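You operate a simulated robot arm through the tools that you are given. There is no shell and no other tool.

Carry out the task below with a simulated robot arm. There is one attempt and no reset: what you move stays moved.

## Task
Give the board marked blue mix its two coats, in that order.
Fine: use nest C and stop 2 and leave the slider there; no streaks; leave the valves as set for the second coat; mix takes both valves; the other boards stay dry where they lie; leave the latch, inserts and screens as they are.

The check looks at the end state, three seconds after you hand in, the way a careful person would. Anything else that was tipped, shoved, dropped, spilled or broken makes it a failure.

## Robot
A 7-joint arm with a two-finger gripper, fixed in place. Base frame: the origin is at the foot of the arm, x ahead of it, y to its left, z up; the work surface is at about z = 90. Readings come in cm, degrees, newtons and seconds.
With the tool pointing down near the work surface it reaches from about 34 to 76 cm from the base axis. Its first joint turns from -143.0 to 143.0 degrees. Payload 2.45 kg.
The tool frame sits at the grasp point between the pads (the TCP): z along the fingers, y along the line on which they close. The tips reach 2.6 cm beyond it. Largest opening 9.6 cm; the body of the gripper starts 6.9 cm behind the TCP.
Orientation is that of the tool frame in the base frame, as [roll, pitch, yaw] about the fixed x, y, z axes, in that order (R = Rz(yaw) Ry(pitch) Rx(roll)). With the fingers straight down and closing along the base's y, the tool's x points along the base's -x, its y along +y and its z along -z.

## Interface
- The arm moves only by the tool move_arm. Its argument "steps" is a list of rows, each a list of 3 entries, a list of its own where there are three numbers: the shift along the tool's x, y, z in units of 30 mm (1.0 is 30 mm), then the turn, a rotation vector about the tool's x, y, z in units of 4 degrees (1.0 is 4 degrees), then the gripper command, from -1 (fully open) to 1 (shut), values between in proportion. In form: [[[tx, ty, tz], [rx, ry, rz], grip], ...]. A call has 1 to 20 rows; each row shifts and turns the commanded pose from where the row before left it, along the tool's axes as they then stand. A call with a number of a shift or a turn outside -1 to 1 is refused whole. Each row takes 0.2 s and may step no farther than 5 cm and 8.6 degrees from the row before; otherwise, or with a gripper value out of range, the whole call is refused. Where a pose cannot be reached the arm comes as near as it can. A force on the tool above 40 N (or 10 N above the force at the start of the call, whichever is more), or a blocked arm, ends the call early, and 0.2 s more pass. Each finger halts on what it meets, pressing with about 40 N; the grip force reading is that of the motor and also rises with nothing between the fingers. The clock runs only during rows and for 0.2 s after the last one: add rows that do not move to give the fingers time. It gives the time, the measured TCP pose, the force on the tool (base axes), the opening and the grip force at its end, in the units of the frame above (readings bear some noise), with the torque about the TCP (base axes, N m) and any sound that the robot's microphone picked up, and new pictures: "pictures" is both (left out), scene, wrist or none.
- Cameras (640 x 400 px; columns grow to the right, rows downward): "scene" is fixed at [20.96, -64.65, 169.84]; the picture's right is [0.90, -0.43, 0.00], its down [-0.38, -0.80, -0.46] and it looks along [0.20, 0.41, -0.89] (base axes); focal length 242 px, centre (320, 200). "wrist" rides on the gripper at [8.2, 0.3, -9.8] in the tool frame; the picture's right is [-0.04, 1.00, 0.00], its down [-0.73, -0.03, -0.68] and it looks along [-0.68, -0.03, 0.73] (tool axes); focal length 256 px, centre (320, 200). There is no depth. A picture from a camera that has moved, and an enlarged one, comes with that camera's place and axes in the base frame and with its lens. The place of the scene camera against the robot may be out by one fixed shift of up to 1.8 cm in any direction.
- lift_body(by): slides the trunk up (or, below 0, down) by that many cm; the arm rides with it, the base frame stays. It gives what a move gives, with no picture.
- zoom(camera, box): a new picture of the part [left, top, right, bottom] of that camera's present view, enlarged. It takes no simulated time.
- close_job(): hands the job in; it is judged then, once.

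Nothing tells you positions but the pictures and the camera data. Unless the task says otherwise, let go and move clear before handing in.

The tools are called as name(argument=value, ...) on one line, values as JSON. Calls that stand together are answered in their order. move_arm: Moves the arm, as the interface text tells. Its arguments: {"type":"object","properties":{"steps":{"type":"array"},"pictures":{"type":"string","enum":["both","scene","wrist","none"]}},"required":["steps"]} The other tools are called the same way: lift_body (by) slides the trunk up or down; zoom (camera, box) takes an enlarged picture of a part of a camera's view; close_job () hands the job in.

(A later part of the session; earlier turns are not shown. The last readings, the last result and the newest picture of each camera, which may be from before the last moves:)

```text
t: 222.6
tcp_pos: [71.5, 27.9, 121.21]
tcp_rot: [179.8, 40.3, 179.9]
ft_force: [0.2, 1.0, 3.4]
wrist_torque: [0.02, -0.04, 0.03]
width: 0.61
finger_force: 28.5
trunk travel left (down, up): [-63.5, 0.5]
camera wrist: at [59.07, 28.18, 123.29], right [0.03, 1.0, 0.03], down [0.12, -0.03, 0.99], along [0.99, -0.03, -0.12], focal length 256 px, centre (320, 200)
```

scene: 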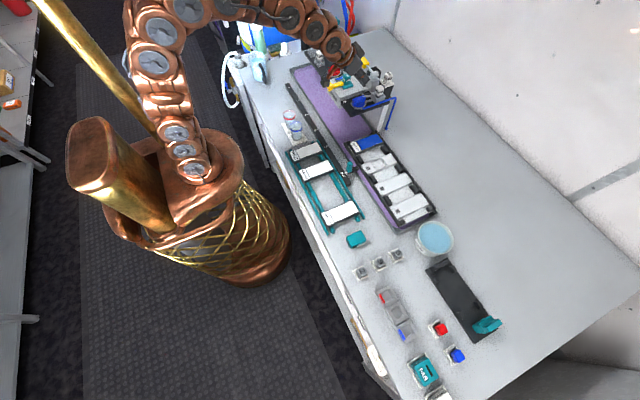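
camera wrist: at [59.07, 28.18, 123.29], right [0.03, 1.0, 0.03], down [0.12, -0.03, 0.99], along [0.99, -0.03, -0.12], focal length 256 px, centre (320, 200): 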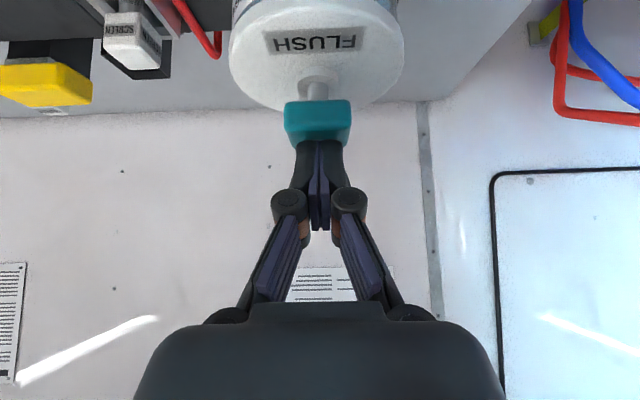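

Fingertips are on the plunger with both valves shut and the carriage out. I complete the stroke and hold.

move_arm(steps=[[[0.065, 0, 0.076], [0, 0, 0], 1], [[0.065, 0, 0.076], [0, 0, 0], 1], [[0.065, 0, 0.076], [0, 0, 0], 1], [[0, 0, 0], [0, 0, 0], 1], [[0, 0, 0], [0, 0, 0], 1], [[0, 0, 0], [0, 0, 0], 1], [[0, 0, 0], [0, 0, 0], 1], [[0, 0, 0], [0, 0, 0], 1], [[0, 0, 0], [0, 0, 0], 1]], pictures="scene")

zoom(camera="scene", box=[335, 60, 365, 85])

zoom(camera="scene", box=[315, 20, 415, 150])

```text
t: 224.6
tcp_pos: [71.57, 27.71, 120.17]
tcp_rot: [180.0, 40.3, 180.0]
ft_force: [0.0, -1.1, 5.7]
wrist_torque: [-0.03, -0.04, -0.08]
width: 0.62
finger_force: 28.8
trunk travel left (down, up): [-63.5, 0.5]
heard: click
```

scene: 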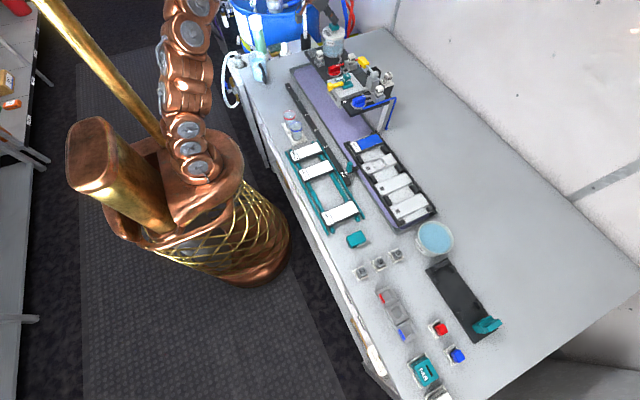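

```text
16.00 times, centred on (350, 72) of scene
camera zoom: at [20.96, -64.65, 169.84], right [0.9, -0.43, 0.0], down [-0.38, -0.8, -0.46], along [0.2, 0.41, -0.89], focal length 3868 px, centre (-160, 2240)
```

zoom: 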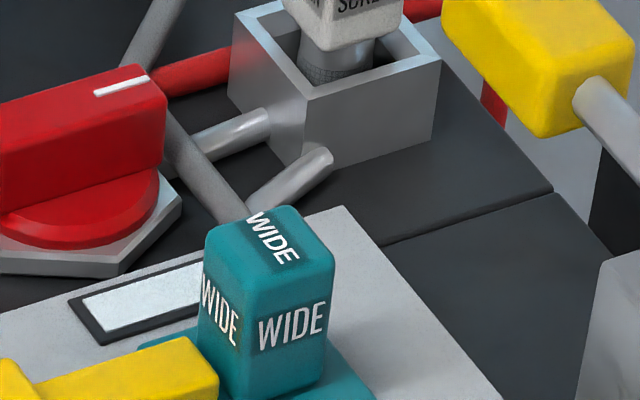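

```text
3.08 times, centred on (365, 85) of scene
camera zoom: at [20.96, -64.65, 169.84], right [0.9, -0.43, 0.0], down [-0.38, -0.8, -0.46], along [0.2, 0.41, -0.89], focal length 744 px, centre (182, 554)
```

zoom: 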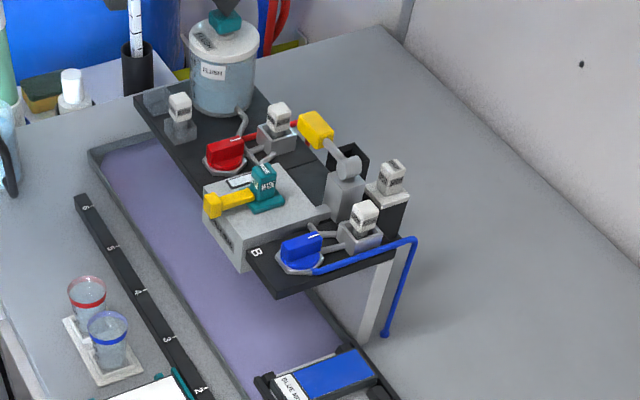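

The head is clear again. I lift off the plunger and go to the red knob to open it for the mix.

move_arm(steps=[[[-0.1, 0, -0.12], [0, 0, 0], 1], [[-0.2, 0, -0.24], [0, 0, 0], 1], [[-0.3, 0, -0.36], [0, 0, 0], 1], [[-0.2, 0, -0.2], [0, 0, 0], 1], [[0.434, 0, -0.364], [0, 0, 0], 1], [[0.434, 0, -0.364], [0, 0, 0], 1], [[0.434, 0, -0.364], [0, 0, 0], 1], [[0, -0.98, 0], [0, 0, 0], 1], [[0, -0.98, 0], [0, 0, 0], 1], [[0, -0.98, 0], [0, 0, 0], 1], [[0, -0.98, 0], [0, 0, 0], 1], [[0.42, -0.38, 0.5], [0, 0, 0], 1], [[0.42, 0, 0.5], [0, 0, 0], 1], [[0.42, 0, 0.5], [0, 0, 0], 1], [[0, 0, 0], [0, 0, 0], 1]], pictures="none")

move_arm(steps=[[[0, 0, 0], [0, 1, 0], 1], [[0, 0, 0], [0, 1, 0], 0.6], [[0, 0, 0], [0, 1, 0], 0.35], [[0, 0, 0], [0, 1, 0], 0.35], [[0, 0, 0], [0, 1, 0], 0.35], [[0, 0, 0], [0, 1, 0], 0.35], [[0, 0, 0], [0, 1, 0], 0.35], [[0, 0, 0], [0, 1, 0], 0.35], [[0, 0, 0], [0, 1, 0], 0.35], [[0, 0, 0], [0, 1, 0], 0.35], [[0, 0, 0], [0, 0, 0], 0.35]], pictures="both")

zoom(camera="wrist", box=[220, 60, 420, 220])

```text
t: 227.8
tcp_pos: [66.49, 14.97, 117.88]
tcp_rot: [180.0, 40.3, 180.0]
ft_force: [0.9, 0.8, 0.2]
wrist_torque: [-0.02, 0.0, 0.02]
width: 0.0
finger_force: 29.1
trunk travel left (down, up): [-63.5, 0.5]
```

```text
t: 230.2
tcp_pos: [66.56, 14.91, 117.98]
tcp_rot: [-180.0, 0.2, 179.8]
ft_force: [-0.3, 0.1, -0.2]
wrist_torque: [0.0, 0.02, -0.02]
width: 3.11
finger_force: 0.0
trunk travel left (down, up): [-63.5, 0.5]
camera wrist: at [58.39, 15.26, 127.64], right [0.04, 1.0, 0.0], down [0.73, -0.03, 0.68], along [0.68, -0.03, -0.73], focal length 256 px, centre (320, 200)
```

scene: 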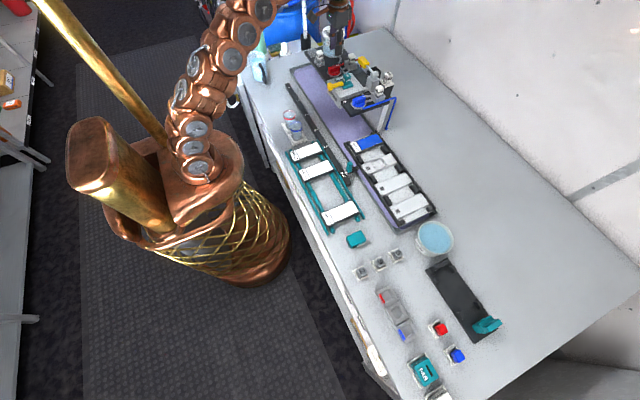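
wrist: 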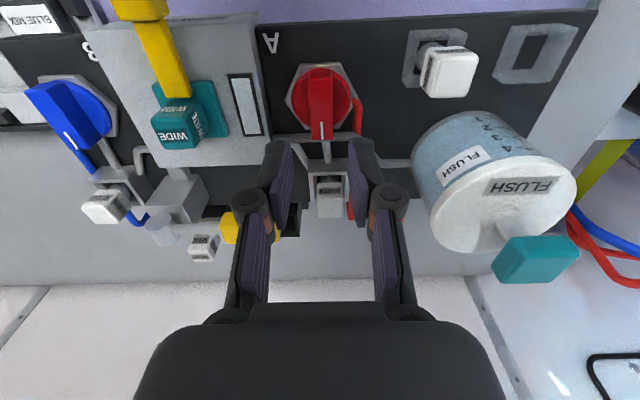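

```text
2.50 times, centred on (320, 140) of wrist
camera zoom: at [58.39, 15.26, 127.64], right [0.04, 1.0, 0.0], down [0.73, -0.03, 0.68], along [0.68, -0.03, -0.73], focal length 640 px, centre (320, 350)
```

zoom: 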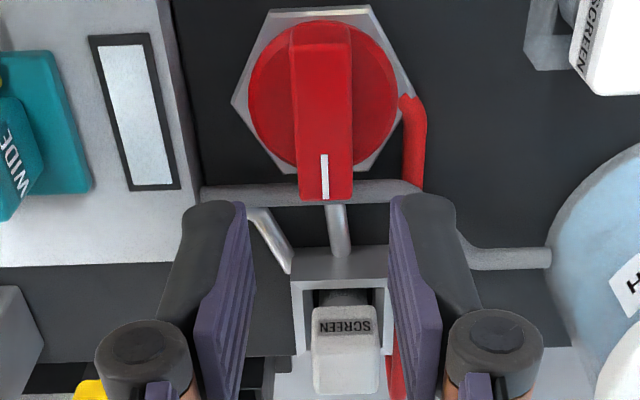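

Sight glass clear. I descend on the red knob, grip and turn it clockwise to open.

move_arm(steps=[[[0, 0.02, 0.8], [0, 0, 0], 0.35], [[0, 0, 0.8], [0, 0, 0], 0.35], [[0, 0, 0.45], [0, 0, 0], 0.35], [[0, 0, 0.23], [0, 0, 0], 0.35], [[0, 0, 0], [0, 0, 0], 0.5], [[0, 0, 0], [0, 0, 0], 0.8], [[0, 0, 0], [0, 0, 0], 0.8], [[0, 0, 0], [0, 0, 0], 0.8]], pictures="none")

```text
t: 232.0
tcp_pos: [66.58, 15.06, 111.11]
tcp_rot: [179.9, 0.2, 179.9]
ft_force: [-0.5, 0.1, 0.5]
wrist_torque: [-0.01, 0.17, 0.0]
width: 1.72
finger_force: 42.6
trunk travel left (down, up): [-63.5, 0.5]
```

move_arm(steps=[[[0, 0, 0], [0, 0, 0.5], 0.8], [[0, 0, 0], [0, 0, 1], 0.8], [[0, 0, 0], [0, 0, 1], 0.8], [[0, 0, 0], [0, 0, 1], 0.8], [[0, 0, 0], [0, 0, 1], 0.8], [[0, 0, 0], [0, 0, 1], 0.8], [[0, 0, 0], [0, 0, 1], 0.8], [[0, 0, 0], [0, 0, 1], 0.8], [[0, 0, 0], [0, 0, 1], 0.8], [[0, 0, 0], [0, 0, 0], 0.8]], pictures="none")

```text
t: 234.2
tcp_pos: [66.66, 15.08, 111.07]
tcp_rot: [179.9, 0.2, 145.9]
ft_force: [-3.7, -6.2, -1.4]
wrist_torque: [-0.6, -0.38, 0.05]
width: 1.67
finger_force: 42.7
trunk travel left (down, up): [-63.5, 0.5]
```

move_arm(steps=[[[0, -0.022, 0], [0, 0, 1], 0.8], [[0, 0, 0], [0, 0, 1], 0.8], [[0, 0, 0], [0, 0, 1], 0.8], [[0, 0, 0], [0, 0, 1], 0.8], [[0, 0, 0], [0, 0, 1], 0.8], [[0, 0, 0], [0, 0, 1], 0.8], [[0, 0, 0], [0, 0, 1], 0.8], [[0, 0, 0], [0, 0, 0], 0.8]], pictures="none")

```text
t: 236.0
tcp_pos: [66.63, 14.88, 111.0]
tcp_rot: [179.8, 0.1, 117.9]
ft_force: [-9.1, -5.9, -5.4]
wrist_torque: [-1.1, -0.19, 0.01]
width: 1.74
finger_force: 42.8
trunk travel left (down, up): [-63.5, 0.5]
```

move_arm(steps=[[[0, -0.035, 0], [0, 0, 1], 0.8], [[0, 0, 0], [0, 0, 1], 0.8], [[0, 0, 0], [0, 0, 1], 0.8], [[0, 0, 0], [0, 0, 1], 0.8], [[0, 0, 0], [0, 0, 1], 0.8], [[0, 0, 0], [0, 0, 1], 0.8], [[0, -0.02, 0], [0, 0, 1], 0.8], [[0, 0, 0], [0, 0, 0.4], 0.8], [[0, 0, 0], [0, 0, 0], 0.8]], pictures="none")

```text
t: 238.0
tcp_pos: [66.41, 14.98, 111.17]
tcp_rot: [179.9, -0.1, 88.2]
ft_force: [2.1, -3.5, -4.4]
wrist_torque: [-0.12, -0.04, 1.2]
width: 1.71
finger_force: 43.0
trunk travel left (down, up): [-63.5, 0.5]
```

Red is open. I release with a small opening, rise and rotate back for the blue knob.

move_arm(steps=[[[0, 0, 0], [0, 0, -0.35], 0.8], [[0, 0, 0], [0, 0, 0], 0.6], [[0, 0, 0], [0, 0, 0], 0.45], [[0, 0, 0], [0, 0, 0], 0.45], [[0, 0, -0.4], [0, 0, 0], 0.45], [[0, 0, -0.7], [0, 0, 0], 0.45], [[0, 0, -0.7], [0, 0, 0], 0.45], [[0, 0, -0.5], [0, 0, -1], 0.45], [[0, 0, 0], [0, 0, -1], 0.45], [[0, 0, 0], [0, 0, -1], 0.45], [[0, 0, 0], [0, 0, -1], 0.45], [[0, 0, 0], [0, 0, -1], 0.45], [[0, 0, 0], [0, 0, -1], 0.45], [[0, 0, 0], [0, 0, -1], 0.45], [[0, 0, 0], [0, 0, -1], 0.45], [[0, 0, 0], [0, 0, -1], 0.45], [[0, 0, 0], [0, 0, -1], 0.45], [[0, 0, 0], [0, 0, -1], 0.45], [[0, 0, 0], [0, 0, -1], 0.45], [[0, 0, 0], [0, 0, -1], 0.45]], pictures="scene")

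move_arm(steps=[[[0, 0, 0], [0, 0, -1], 0.3], [[0, 0, 0], [0, 0, -1], 0.3], [[0, 0, 0], [0, 0, -1], 0.3], [[0, 0, 0], [0, 0, -1], 0.3], [[0, 0, 0], [0, 0, -1], 0.3], [[0, 0, 0], [0, 0, -1], 0.3], [[0, 0, 0], [0, 0, -1], 0.3], [[0, 0, 0], [0, 0, -1], 0.3], [[0, 0, 0], [0, 0, -1], 0.3], [[0, 0, 0], [0, 0, -0.55], 0.3], [[0, -0.95, 0], [0, 0, 0], 0.3], [[0, -0.95, 0], [0, 0, 0], 0.3], [[0, -0.95, 0], [0, 0, 0], 0.3], [[0, -0.95, 0], [0, 0, 0], 0.3], [[0, -0.95, 0], [0, 0, 0], 0.3], [[0, -0.95, 0], [0, 0, 0], 0.3], [[0, -0.95, 0], [0, 0, 0], 0.3], [[0, 0, 0], [0, 0, 0], 0.3]], pictures="both")

zoom(camera="wrist", box=[220, 60, 420, 220])

zoom(camera="scene", box=[320, 40, 420, 140])

```text
t: 242.2
tcp_pos: [66.37, 14.9, 118.04]
tcp_rot: [179.7, 0.3, 141.8]
ft_force: [0.1, -0.3, -0.2]
wrist_torque: [-0.02, -0.01, 0.01]
width: 2.64
finger_force: 0.0
trunk travel left (down, up): [-63.5, 0.5]
```

scene: 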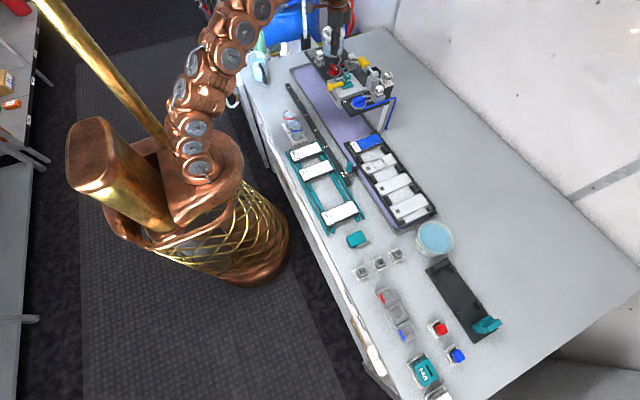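

```text
t: 246.0
tcp_pos: [66.32, -5.27, 117.83]
tcp_rot: [180.0, 0.2, 179.9]
ft_force: [0.0, 0.3, 0.5]
wrist_torque: [-0.04, 0.04, -0.03]
width: 3.38
finger_force: 0.0
trunk travel left (down, up): [-63.5, 0.5]
camera wrist: at [58.22, -4.85, 127.66], right [0.04, 1.0, 0.0], down [0.73, -0.03, 0.68], along [0.68, -0.03, -0.73], focal length 256 px, centre (320, 200)
```

scene: 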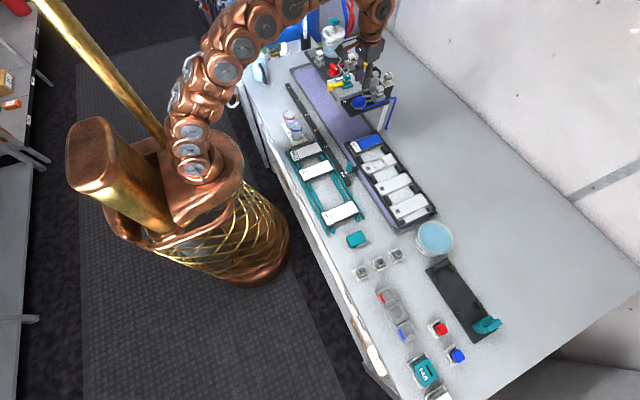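
wrist: 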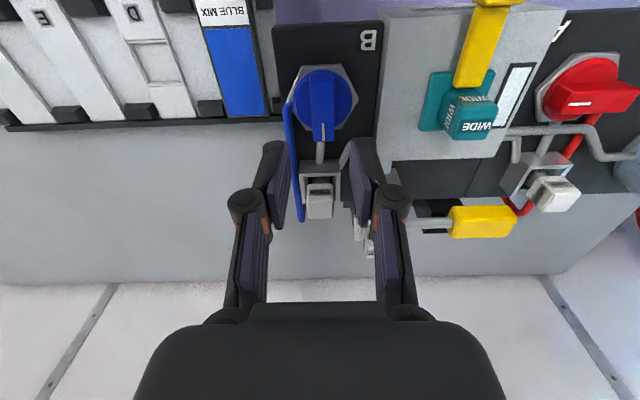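

```text
2.50 times, centred on (320, 140) of wrist
camera zoom: at [58.22, -4.85, 127.66], right [0.04, 1.0, 0.0], down [0.73, -0.03, 0.68], along [0.68, -0.03, -0.73], focal length 640 px, centre (320, 350)
```

zoom: 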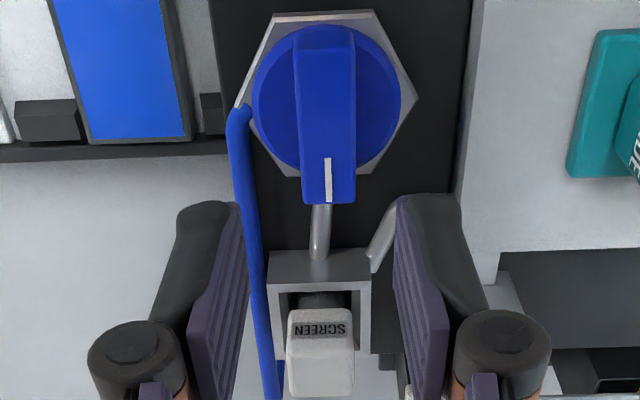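

```text
4.00 times, centred on (370, 90) of scene
camera zoom: at [20.96, -64.65, 169.84], right [0.9, -0.43, 0.0], down [-0.38, -0.8, -0.46], along [0.2, 0.41, -0.89], focal length 967 px, centre (120, 640)
```

zoom: 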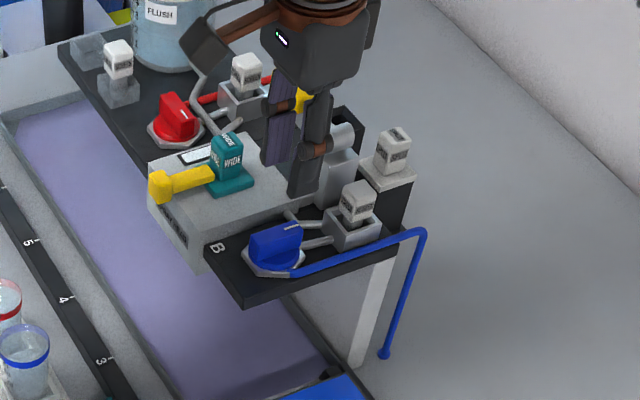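

Red is across (open), glass clear. I recentre and descend on the blue knob.

move_arm(steps=[[[-0.05, 0.07, 0.8], [0, 0, 0], 0.3], [[0, 0, 0.8], [0, 0, 0], 0.3], [[0, 0, 0.5], [0, 0, 0], 0.3], [[0, 0, 0.2], [0, 0, 0], 0.3], [[0, 0, 0], [0, 0, 0], 0.5], [[0, 0, 0], [0, 0, 0], 0.8], [[0, 0, 0], [0, 0, 0], 0.8], [[0, 0, 0], [0, 0, 0], 0.8]], pictures="none")

```text
t: 247.8
tcp_pos: [66.55, -5.1, 111.08]
tcp_rot: [180.0, 0.2, 179.9]
ft_force: [0.3, -7.6, -2.6]
wrist_torque: [-0.26, -0.34, -0.03]
width: 1.72
finger_force: 42.1
trunk travel left (down, up): [-63.5, 0.5]
```

move_arm(steps=[[[0, -0.025, 0], [0, 0, 0.5], 0.8], [[0, 0, 0], [0, 0, 1], 0.8], [[0, 0, 0], [0, 0, 1], 0.8], [[0, 0, 0], [0, 0, 1], 0.8], [[0, 0, 0], [0, 0, 1], 0.8], [[0, 0, 0], [0, 0, 1], 0.8], [[0, 0, 0], [0, 0, 1], 0.8], [[0, 0, 0], [0, 0, 1], 0.8], [[0, 0, 0], [0, 0, 1], 0.8], [[0, 0, 0], [0, 0, 0], 0.8]], pictures="none")

```text
t: 250.0
tcp_pos: [66.58, -4.95, 111.1]
tcp_rot: [179.9, 0.1, 146.0]
ft_force: [-26.7, -1.9, -15.2]
wrist_torque: [-0.32, 0.3, 0.02]
width: 1.71
finger_force: 42.6
trunk travel left (down, up): [-63.5, 0.5]
```

move_arm(steps=[[[0.06, -0.05, 0.03], [0, 0, 0], 0.8], [[0, 0, 0], [0, 0, 0], 0.8]], pictures="none")

```text
t: 250.6
tcp_pos: [66.52, -5.03, 111.01]
tcp_rot: [179.7, 0.4, 145.9]
ft_force: [-3.2, -2.4, -1.8]
wrist_torque: [0.54, 0.82, 0.0]
width: 1.69
finger_force: 42.4
trunk travel left (down, up): [-63.5, 0.5]
```

move_arm(steps=[[[0, 0, 0], [0, 0, 1], 0.8], [[0, 0, 0], [0, 0, 1], 0.8], [[0, 0, 0], [0, 0, 1], 0.8], [[0, 0, 0], [0, 0, 1], 0.8], [[0, 0, 0], [0, 0, 1], 0.8], [[0, 0, 0], [0, 0, 1], 0.8], [[0, 0, 0], [0, 0, 1], 0.8], [[0, 0, 0], [0, 0, 0], 0.8]], pictures="none")

```text
t: 252.4
tcp_pos: [66.44, -4.99, 111.03]
tcp_rot: [179.6, 0.2, 117.9]
ft_force: [25.5, -4.4, 24.6]
wrist_torque: [-0.72, -0.93, 0.02]
width: 1.72
finger_force: 42.4
trunk travel left (down, up): [-63.5, 0.5]
```

move_arm(steps=[[[-0.045, 0.06, -0.04], [0, 0, 0], 0.8], [[0, 0, 0], [0, 0, 0], 0.8]], pictures="none")

```text
t: 253.0
tcp_pos: [66.52, -4.98, 111.09]
tcp_rot: [179.9, 0.0, 118.0]
ft_force: [8.7, -2.1, 9.5]
wrist_torque: [-0.77, -0.56, 0.0]
width: 1.73
finger_force: 42.6
trunk travel left (down, up): [-63.5, 0.5]
```

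move_arm(steps=[[[-0.015, 0.01, -0.02], [0, 0, 1], 0.8], [[0, 0, 0], [0, 0, 1], 0.8], [[0, 0, 0], [0, 0, 1], 0.8], [[0, 0, 0], [0, 0, 1], 0.8], [[0, 0, 0], [0, 0, 1], 0.8], [[0, 0, 0], [0, 0, 1], 0.8], [[0, 0, 0], [0, 0, 1], 0.8], [[0, 0, 0], [0, 0, 0.4], 0.8], [[0, 0, 0], [0, 0, 0], 0.8]], pictures="none")

```text
t: 255.0
tcp_pos: [66.49, -4.96, 111.04]
tcp_rot: [179.9, -0.2, 88.4]
ft_force: [-16.2, 3.2, -19.6]
wrist_torque: [0.12, 0.36, 1.14]
width: 1.72
finger_force: 43.0
trunk travel left (down, up): [-63.5, 0.5]
```

Blue is open too. I release, rise, rotate back and travel to the slider handle.

move_arm(steps=[[[0, -0.04, 0.04], [0, 0, -0.35], 0.8], [[0, 0, 0], [0, 0, 0], 0.5], [[0, 0, 0], [0, 0, 0], 0.3], [[0, 0, 0], [0, 0, 0], 0.3], [[0, 0, -0.5], [0, 0, 0], 0.3], [[0, 0, -0.9], [0, 0, 0], 0.3], [[0, 0, -0.9], [0, 0, 0], 0.3], [[0, 0, 0], [0, 0, -1], 0.3], [[0, 0, 0], [0, 0, -1], 0.3], [[0, 0, 0], [0, 0, -1], 0.3], [[0, 0, 0], [0, 0, -1], 0.3], [[0, 0, 0], [0, 0, -1], 0.3], [[0, 0, 0], [0, 0, -1], 0.3], [[0, 0, 0], [0, 0, -1], 0.3], [[0, 0, 0], [0, 0, -1], 0.3], [[0, 0, 0], [0, 0, -1], 0.3], [[0, 0, 0], [0, 0, -1], 0.3], [[0, 0, 0], [0, 0, -1], 0.3], [[0, 0, 0], [0, 0, -1], 0.3], [[0, 0, 0], [0, 0, 0], 0.3]], pictures="none")

move_arm(steps=[[[0, 0, 0], [0, 0, -1], 0.2], [[0, 0, 0], [0, 0, -1], 0.2], [[0, 0, 0], [0, 0, -1], 0.2], [[0, 0, 0], [0, 0, -1], 0.2], [[0, 0, 0], [0, 0, -1], 0.2], [[0, 0, 0], [0, 0, -1], 0.2], [[0, 0, 0], [0, 0, -1], 0.2], [[0, 0, 0], [0, 0, -1], 0.2], [[0, 0, 0], [0, 0, -1], 0.2], [[0, 0, 0], [0, 0, -1], 0.2], [[0, 0, 0], [0, 0, -0.5], 0.2], [[0, 0, 0], [0, 0, 0], 0.2]], pictures="both")

zoom(camera="scene", box=[320, 40, 420, 140])

zoom(camera="wrist", box=[180, 0, 640, 240])

```text
t: 259.2
tcp_pos: [66.45, -5.1, 117.96]
tcp_rot: [179.7, 0.1, 137.8]
ft_force: [0.1, 0.3, -0.2]
wrist_torque: [0.02, 0.0, 0.03]
width: 3.38
finger_force: 0.2
trunk travel left (down, up): [-63.5, 0.5]
```

```text
t: 261.8
tcp_pos: [66.33, -5.08, 117.84]
tcp_rot: [180.0, 0.3, 179.8]
ft_force: [0.0, 0.5, -0.6]
wrist_torque: [0.02, 0.0, 0.01]
width: 3.85
finger_force: 0.0
trunk travel left (down, up): [-63.5, 0.5]
camera wrist: at [58.2, -4.69, 127.63], right [0.04, 1.0, 0.0], down [0.73, -0.03, 0.68], along [0.68, -0.03, -0.73], focal length 256 px, centre (320, 200)
```

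scene: 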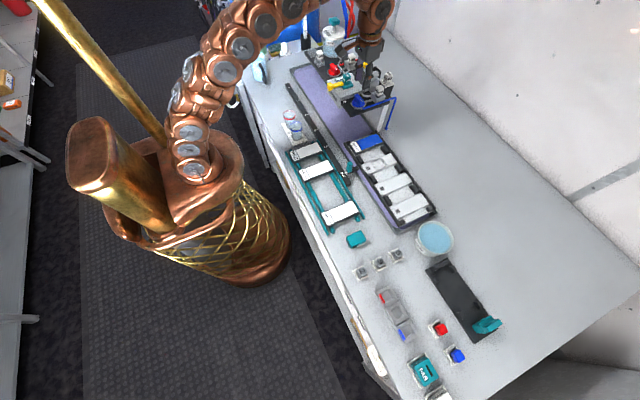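
wrist: 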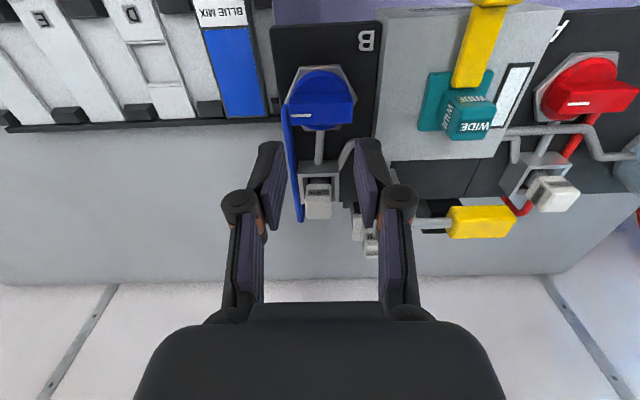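

```text
4.00 times, centred on (370, 90) of scene
camera zoom: at [20.96, -64.65, 169.84], right [0.9, -0.43, 0.0], down [-0.38, -0.8, -0.46], along [0.2, 0.41, -0.89], focal length 967 px, centre (120, 640)
```

zoom: 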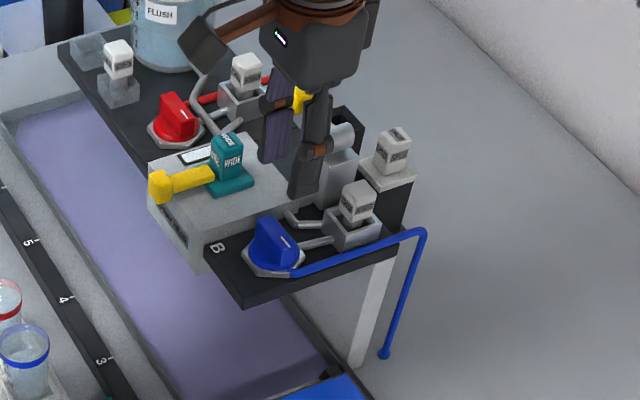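

```text
1.39 times, centred on (410, 120) of wrist
camera zoom: at [58.2, -4.69, 127.63], right [0.04, 1.0, 0.0], down [0.73, -0.03, 0.68], along [0.68, -0.03, -0.73], focal length 356 px, centre (195, 311)
```

zoom: 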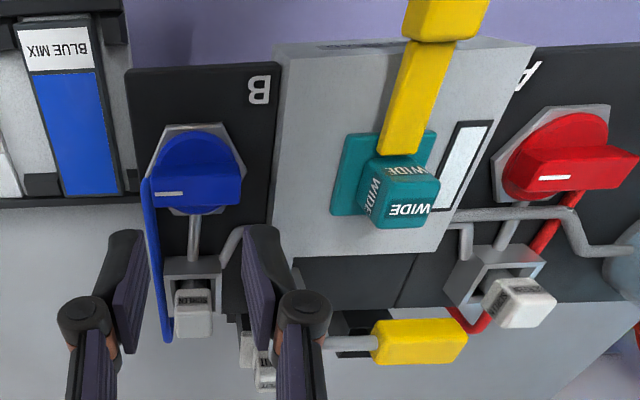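

Both valves open, glass clear. Now to the slider handle at OUT.

move_arm(steps=[[[0.633, -0.965, 0], [0, 0, 0], 0.2], [[0.633, -0.965, 0.1], [0, 0, 0], 0.2], [[0.633, -0.965, 0.3], [0, 0, 0], 0.2], [[0.633, -0.965, 0.4], [0, 0, 0], 0.2], [[0.633, -0.965, 0.5], [0, 0, 0], 0.2], [[0.633, -0.965, 0.6], [0, 0, 0], 0.2], [[0, 0, 0], [0, 0, 0], 0.2]], pictures="wrist")

zoom(camera="wrist", box=[200, 0, 440, 200])

```text
t: 263.4
tcp_pos: [54.82, -22.57, 112.19]
tcp_rot: [180.0, 0.3, 179.8]
ft_force: [0.1, -0.1, -0.4]
wrist_torque: [0.06, -0.02, 0.01]
width: 3.86
finger_force: 0.0
trunk travel left (down, up): [-63.5, 0.5]
camera wrist: at [46.59, -22.11, 121.97], right [0.04, 1.0, 0.0], down [0.73, -0.03, 0.68], along [0.68, -0.03, -0.73], focal length 256 px, centre (320, 200)
```

wrist: 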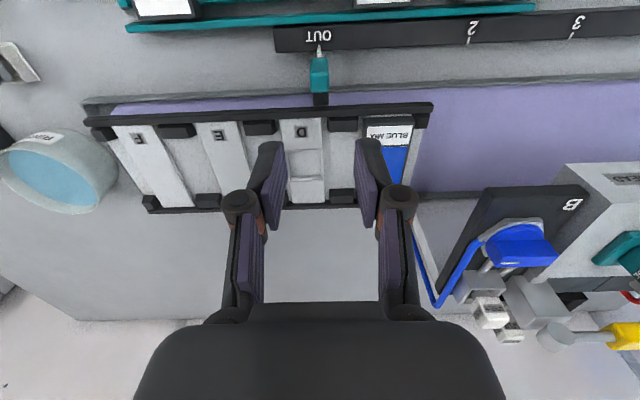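

```text
2.00 times, centred on (320, 100) of wrist
camera zoom: at [46.59, -22.11, 121.97], right [0.04, 1.0, 0.0], down [0.73, -0.03, 0.68], along [0.68, -0.03, -0.73], focal length 512 px, centre (320, 400)
```

zoom: 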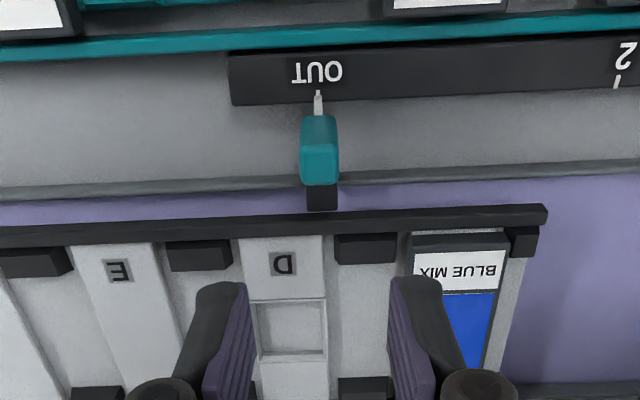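

move_arm(steps=[[[0, 0, 0.9], [0, 0, 0], 0.2], [[0, 0, 0.9], [0, 0, 0], 0.2], [[0, 0, 0.9], [0, 0, 0], 0.2], [[0, 0, 0.9], [0, 0, 0], 0.2], [[0, 0, 0.9], [0, 0, 0], 0.2], [[0, 0, 0.67], [0, 0, 0], 0.2], [[0, 0, 0], [0, 0, 0], 0.2], [[0, 0, 0], [0, 0, 0], 0.5], [[0, 0, 0], [0, 0, 0], 0.8], [[0, 0, 0], [0, 0, 0], 0.8], [[0, 0, 0], [0, 0, 0], 0.8]], pictures="wrist")

```text
t: 265.8
tcp_pos: [55.04, -22.37, 96.69]
tcp_rot: [180.0, 0.4, 179.8]
ft_force: [-0.1, -1.9, -0.1]
wrist_torque: [-0.1, -0.31, 0.31]
width: 1.79
finger_force: 43.6
trunk travel left (down, up): [-63.5, 0.5]
camera wrist: at [46.79, -22.0, 106.42], right [0.04, 1.0, 0.0], down [0.73, -0.03, 0.68], along [0.68, -0.03, -0.73], focal length 256 px, centre (320, 200)
```

wrist: 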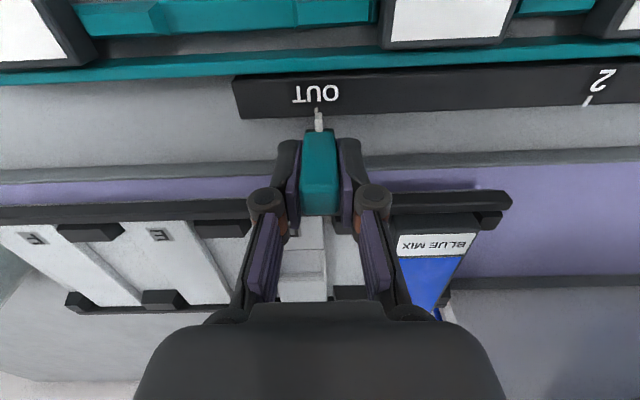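

Gripped. I slide slowly to stop 2 again.

move_arm(steps=[[[0, 0.1, 0], [0, 0, 0], 0.8], [[0, 0.2, 0], [0, 0, 0], 0.8], [[0, 0.28, 0], [0, 0, 0], 0.8], [[0, 0.3, 0], [0, 0, 0], 0.8], [[0, 0.3, 0], [0, 0, 0], 0.8], [[0, 0.3, 0], [0, 0, 0], 0.8], [[0, 0.3, 0], [0, 0, 0], 0.8], [[0, 0.3, 0], [0, 0, 0], 0.8], [[0, 0.3, 0], [0, 0, 0], 0.8], [[0, 0.3, 0], [0, 0, 0], 0.8], [[0, 0.3, 0], [0, 0, 0], 0.8], [[0, 0.3, 0], [0, 0, 0], 0.8], [[0, 0.3, 0], [0, 0, 0], 0.8], [[0, 0.3, 0], [0, 0, 0], 0.8], [[0, 0.3, 0], [0, 0, 0], 0.8], [[0, 0.25, 0], [0, 0, 0], 0.8], [[0, 0.2, 0], [0, 0, 0], 0.8], [[0, 0.15, 0], [0, 0, 0], 0.8], [[0, 0.1, 0], [0, 0, 0], 0.8], [[0, 0, 0], [0, 0, 0], 0.8]], pictures="wrist")

zoom(camera="wrist", box=[280, 80, 380, 150])

```text
t: 270.0
tcp_pos: [55.0, -7.7, 96.75]
tcp_rot: [180.0, 0.4, 179.8]
ft_force: [-19.4, 2.8, 0.5]
wrist_torque: [0.1, -0.25, 0.24]
width: 1.76
finger_force: 43.4
trunk travel left (down, up): [-63.5, 0.5]
camera wrist: at [46.8, -7.33, 106.42], right [0.04, 1.0, 0.0], down [0.73, -0.03, 0.68], along [0.68, -0.03, -0.73], focal length 256 px, centre (320, 200)
```

wrist: 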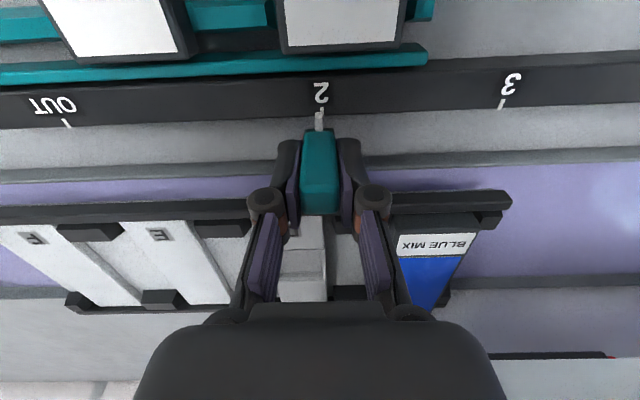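

```text
5.71 times, centred on (330, 115) of wrist
camera zoom: at [46.8, -7.33, 106.42], right [0.04, 1.0, 0.0], down [0.73, -0.03, 0.68], along [0.68, -0.03, -0.73], focal length 1463 px, centre (263, 686)
```

zoom: 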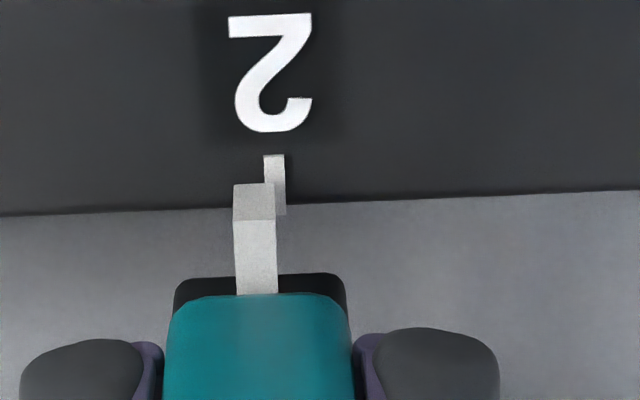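

2 mm short; a final nudge.

move_arm(steps=[[[0.04, 0.035, 0], [0, 0, 0], 0.8], [[0, 0.03, 0], [0, 0, 0], 0.8], [[0, 0, 0], [0, 0, 0], 0.8], [[0, 0, 0], [0, 0, 0], 0.8]], pictures="wrist")

zoom(camera="wrist", box=[280, 80, 380, 150])

```text
t: 271.0
tcp_pos: [54.97, -7.5, 96.81]
tcp_rot: [180.0, 0.3, 179.8]
ft_force: [-11.9, -1.6, 1.9]
wrist_torque: [-0.02, -0.22, 0.25]
width: 1.74
finger_force: 43.5
trunk travel left (down, up): [-63.5, 0.5]
camera wrist: at [46.8, -7.1, 106.42], right [0.04, 1.0, 0.0], down [0.73, -0.03, 0.68], along [0.68, -0.03, -0.73], focal length 256 px, centre (320, 200)
```

wrist: 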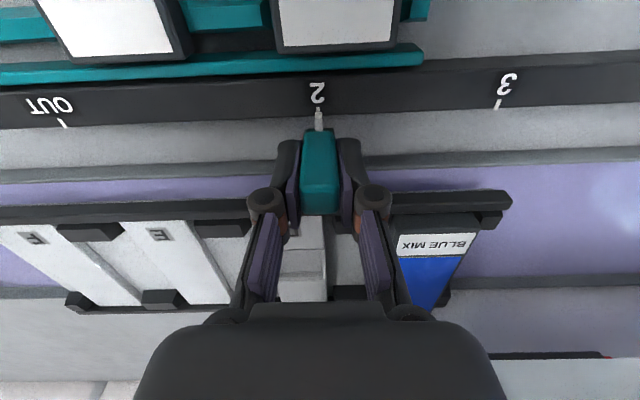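

```text
5.71 times, centred on (330, 115) of wrist
camera zoom: at [46.8, -7.1, 106.42], right [0.04, 1.0, 0.0], down [0.73, -0.03, 0.68], along [0.68, -0.03, -0.73], focal length 1463 px, centre (263, 686)
```

zoom: 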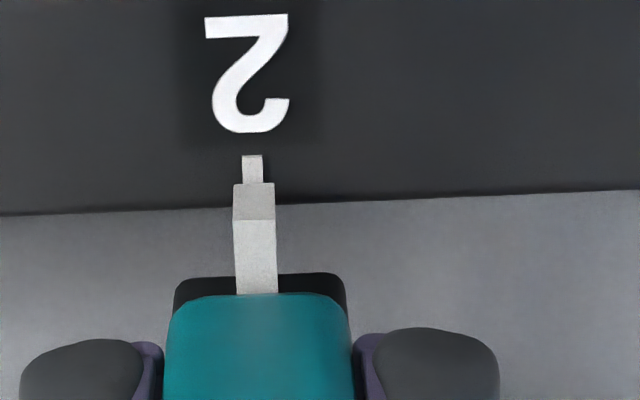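

Pointer exactly on 2. I release, rise and go to the lever for the mix coat.

move_arm(steps=[[[0.03, 0, 0], [0, 0, 0], 0.8], [[0, 0, 0], [0, 0, 0], 0.5], [[0, 0, 0], [0, 0, 0], 0.3], [[0, 0, 0], [0, 0, 0], 0.2], [[0, 0, -0.3], [0, 0, 0], 0.2], [[0, 0, -0.7], [0, 0, 0], 0.2], [[0, 0, -0.8], [0, 0, 0], 0.2], [[0, 0, 0], [0, 0, 0], 0.2]], pictures="wrist")

zoom(camera="wrist", box=[250, 20, 390, 130])

move_arm(steps=[[[0, 0, -0.9], [0, 0, 0], 0.5], [[0, 0, -0.9], [0, 0, 0], 1], [[0, 0, -0.9], [0, 0, 0], 1], [[0, 0, -0.9], [0, 0, 0], 1], [[0, 0, -0.9], [0, 0, 0], 1], [[0, 0, -0.85], [0, 0, 0], 1], [[-0.64, 0.92, 0], [0, 0, 0], 1], [[-0.64, 0.92, 0], [0, 0, 0], 1], [[-0.64, 0.92, 0], [0, 0, 0], 1], [[-0.64, 0.92, 0], [0, 0, 0], 1], [[-0.64, 0.92, 0], [0, 0, 0], 1], [[-0.64, 0.92, 0], [0, 0, 0], 1], [[0, 0, 0], [0, 0, 0], 1]], pictures="both")

zoom(camera="scene", box=[310, 40, 410, 160])

```text
t: 272.8
tcp_pos: [54.96, -7.56, 102.05]
tcp_rot: [-180.0, 0.3, 179.7]
ft_force: [-0.8, -0.7, -0.3]
wrist_torque: [-0.02, -0.01, -0.01]
width: 3.83
finger_force: 0.0
trunk travel left (down, up): [-63.5, 0.5]
camera wrist: at [46.78, -7.09, 111.69], right [0.04, 1.0, 0.0], down [0.73, -0.03, 0.68], along [0.68, -0.03, -0.73], focal length 256 px, centre (320, 200)
```

wrist: 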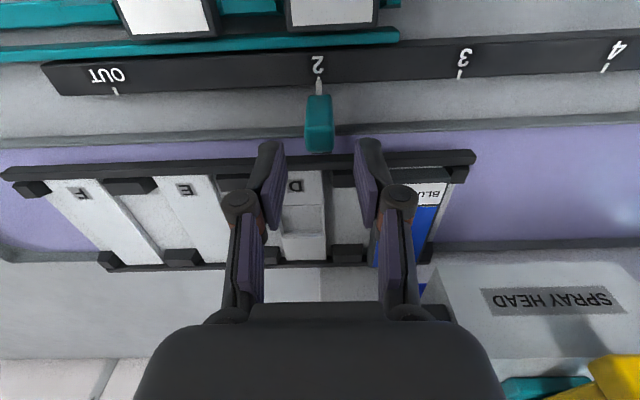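

```text
3.64 times, centred on (320, 75) of wrist
camera zoom: at [46.78, -7.09, 111.69], right [0.04, 1.0, 0.0], down [0.73, -0.03, 0.68], along [0.68, -0.03, -0.73], focal length 931 px, centre (320, 654)
```

zoom: 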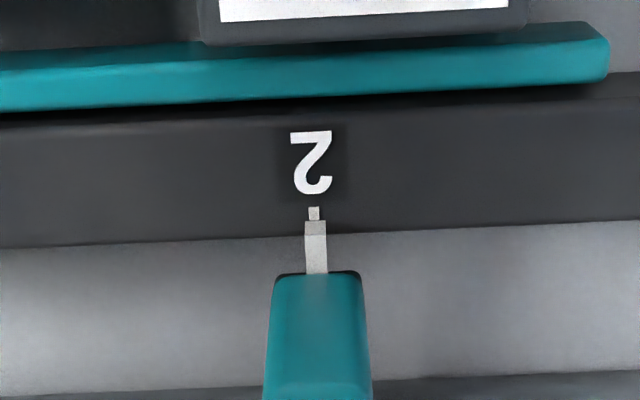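

```text
t: 275.6
tcp_pos: [66.46, 9.2, 118.15]
tcp_rot: [180.0, 0.3, 179.7]
ft_force: [0.2, 0.0, 0.2]
wrist_torque: [-0.02, 0.01, 0.01]
width: 0.0
finger_force: 28.2
trunk travel left (down, up): [-63.5, 0.5]
camera wrist: at [58.29, 9.53, 127.93], right [0.04, 1.0, 0.0], down [0.73, -0.03, 0.68], along [0.68, -0.03, -0.73], focal length 256 px, centre (320, 200)
```

scene: 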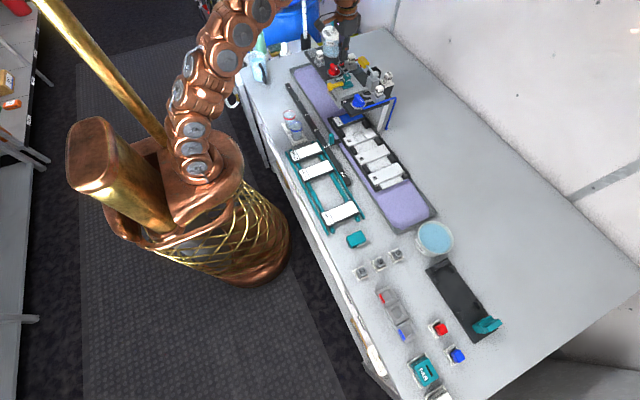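
wrist: 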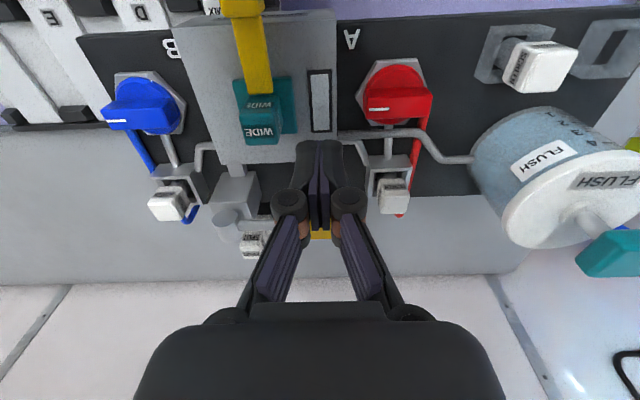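

```text
3.33 times, centred on (360, 100) of scene
camera zoom: at [20.96, -64.65, 169.84], right [0.9, -0.43, 0.0], down [-0.38, -0.8, -0.46], along [0.2, 0.41, -0.89], focal length 806 px, centre (187, 533)
```

zoom: 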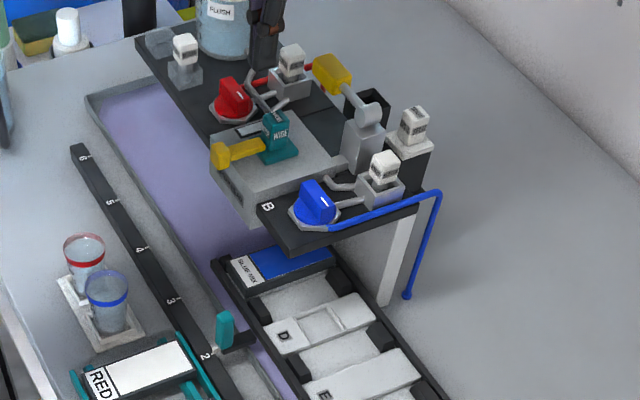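

Both valves open, glass clear, board under the head at stop 2. I tilt and approach the lever.

move_arm(steps=[[[0, 0, 0], [0, -1, 0], 1], [[0, 0, 0], [0, -1, 0], 1], [[0, 0, 0], [0, -1, 0], 1], [[0, 0, 0], [0, -1, 0], 1], [[0, 0, 0], [0, -1, 0], 1], [[0, 0, 0], [0, -1, 0], 1], [[0, 0, 0], [0, -1, 0], 1], [[0, 0, 0], [0, -1, 0], 1], [[0, 0, 0], [0, -1, 0], 1], [[0, 0, 0], [0, -1, 0], 1], [[-0.5, -0.01, 0.5], [0, 0, 0], 1], [[-0.5, -0.01, 0.5], [0, 0, 0], 1], [[-0.5, -0.01, 0.5], [0, 0, 0], 1], [[-0.53, -0.01, 0.5], [0, 0, 0], 1], [[0.155, -0.01, 0.261], [0, 0, 0], 1], [[0.155, 0, 0.261], [0, 0, 0], 1], [[0.155, 0, 0.261], [0, 0, 0], 1], [[0, 0, 0], [0, 0, 0], 1]], pictures="both")

```text
t: 279.4
tcp_pos: [75.34, 8.82, 114.74]
tcp_rot: [-180.0, 40.3, 179.7]
ft_force: [0.3, 1.4, 1.0]
wrist_torque: [0.03, -0.04, 0.03]
width: 0.01
finger_force: 28.2
trunk travel left (down, up): [-63.5, 0.5]
camera wrist: at [62.81, 9.25, 116.91], right [0.03, 1.0, 0.03], down [0.12, -0.03, 0.99], along [0.99, -0.03, -0.12], focal length 256 px, centre (320, 200)
```

scene: 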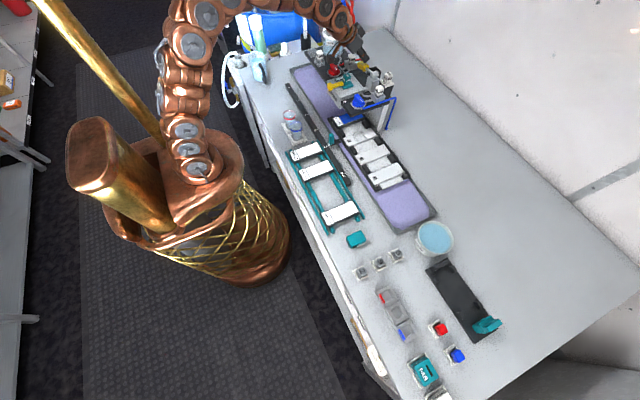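
wrist: 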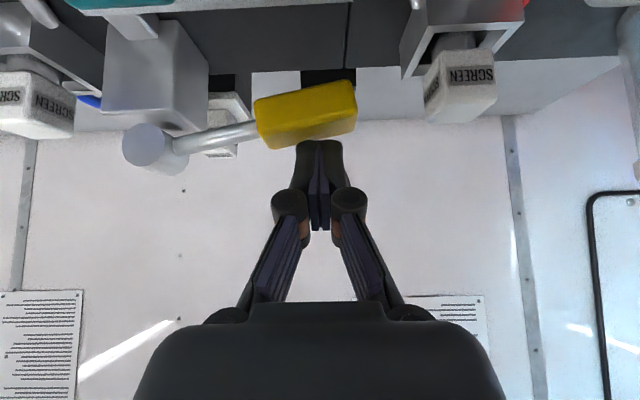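

Fingers are on the lever. I press it fully and hold until the shot ends, for the mix coat.

move_arm(steps=[[[0.161, 0, 0.191], [0, 0, 0], 1], [[0.161, 0, 0.191], [0, 0, 0], 1], [[0.151, 0, 0.181], [0, 0, 0], 1], [[0, 0, 0], [0, 0, 0], 1], [[0, 0, 0], [0, 0, 0], 1], [[0, 0, 0], [0, 0, 0], 1], [[0, 0, 0], [0, 0, 0], 1], [[0, 0, 0], [0, 0, 0], 1], [[0, 0, 0], [0, 0, 0], 1]], pictures="scene")

zoom(camera="scene", box=[320, 50, 420, 160])

zoom(camera="scene", box=[335, 100, 385, 140])

zoom(camera="scene", box=[335, 60, 365, 85])

```text
t: 281.4
tcp_pos: [75.33, 8.88, 112.78]
tcp_rot: [179.9, 40.3, 179.9]
ft_force: [5.1, 5.0, 21.1]
wrist_torque: [-0.04, -0.26, 0.06]
width: 0.01
finger_force: 28.6
trunk travel left (down, up): [-63.5, 0.5]
```

scene: 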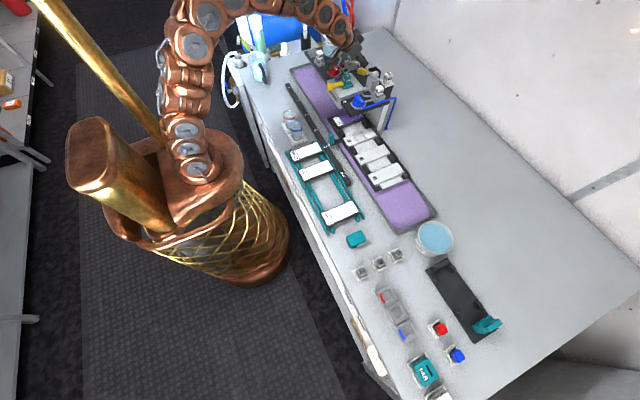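

```text
3.64 times, centred on (370, 105) of scene
camera zoom: at [20.96, -64.65, 169.84], right [0.9, -0.43, 0.0], down [-0.38, -0.8, -0.46], along [0.2, 0.41, -0.89], focal length 879 px, centre (138, 546)
```

zoom: 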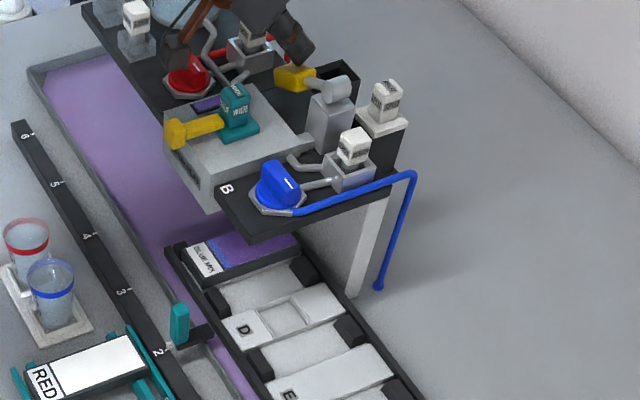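

```text
10.00 times, centred on (360, 120) of scene
camera zoom: at [20.96, -64.65, 169.84], right [0.9, -0.43, 0.0], down [-0.38, -0.8, -0.46], along [0.2, 0.41, -0.89], focal length 2418 px, centre (-80, 1000)
```

zoom: 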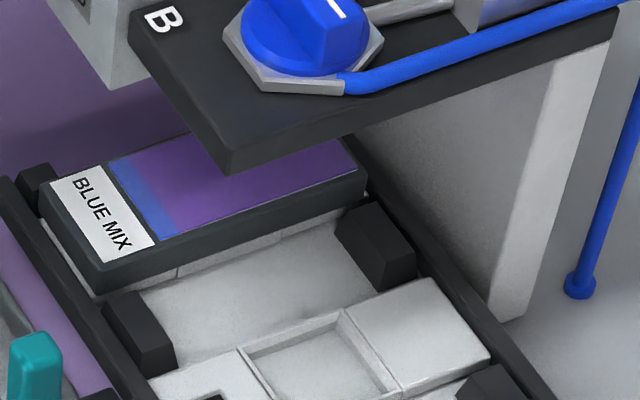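

```text
16.00 times, centred on (350, 72) of scene
camera zoom: at [20.96, -64.65, 169.84], right [0.9, -0.43, 0.0], down [-0.38, -0.8, -0.46], along [0.2, 0.41, -0.89], focal length 3868 px, centre (-160, 2240)
```

zoom: 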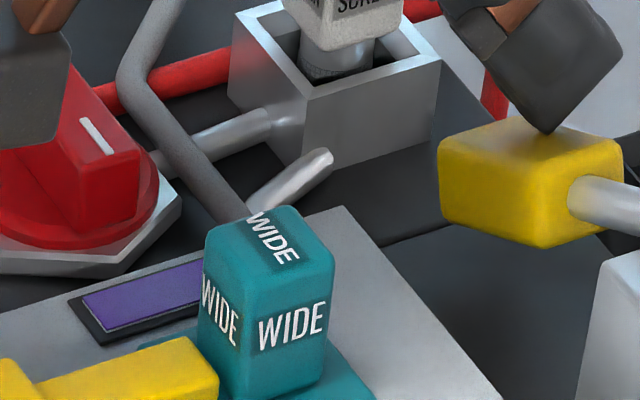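

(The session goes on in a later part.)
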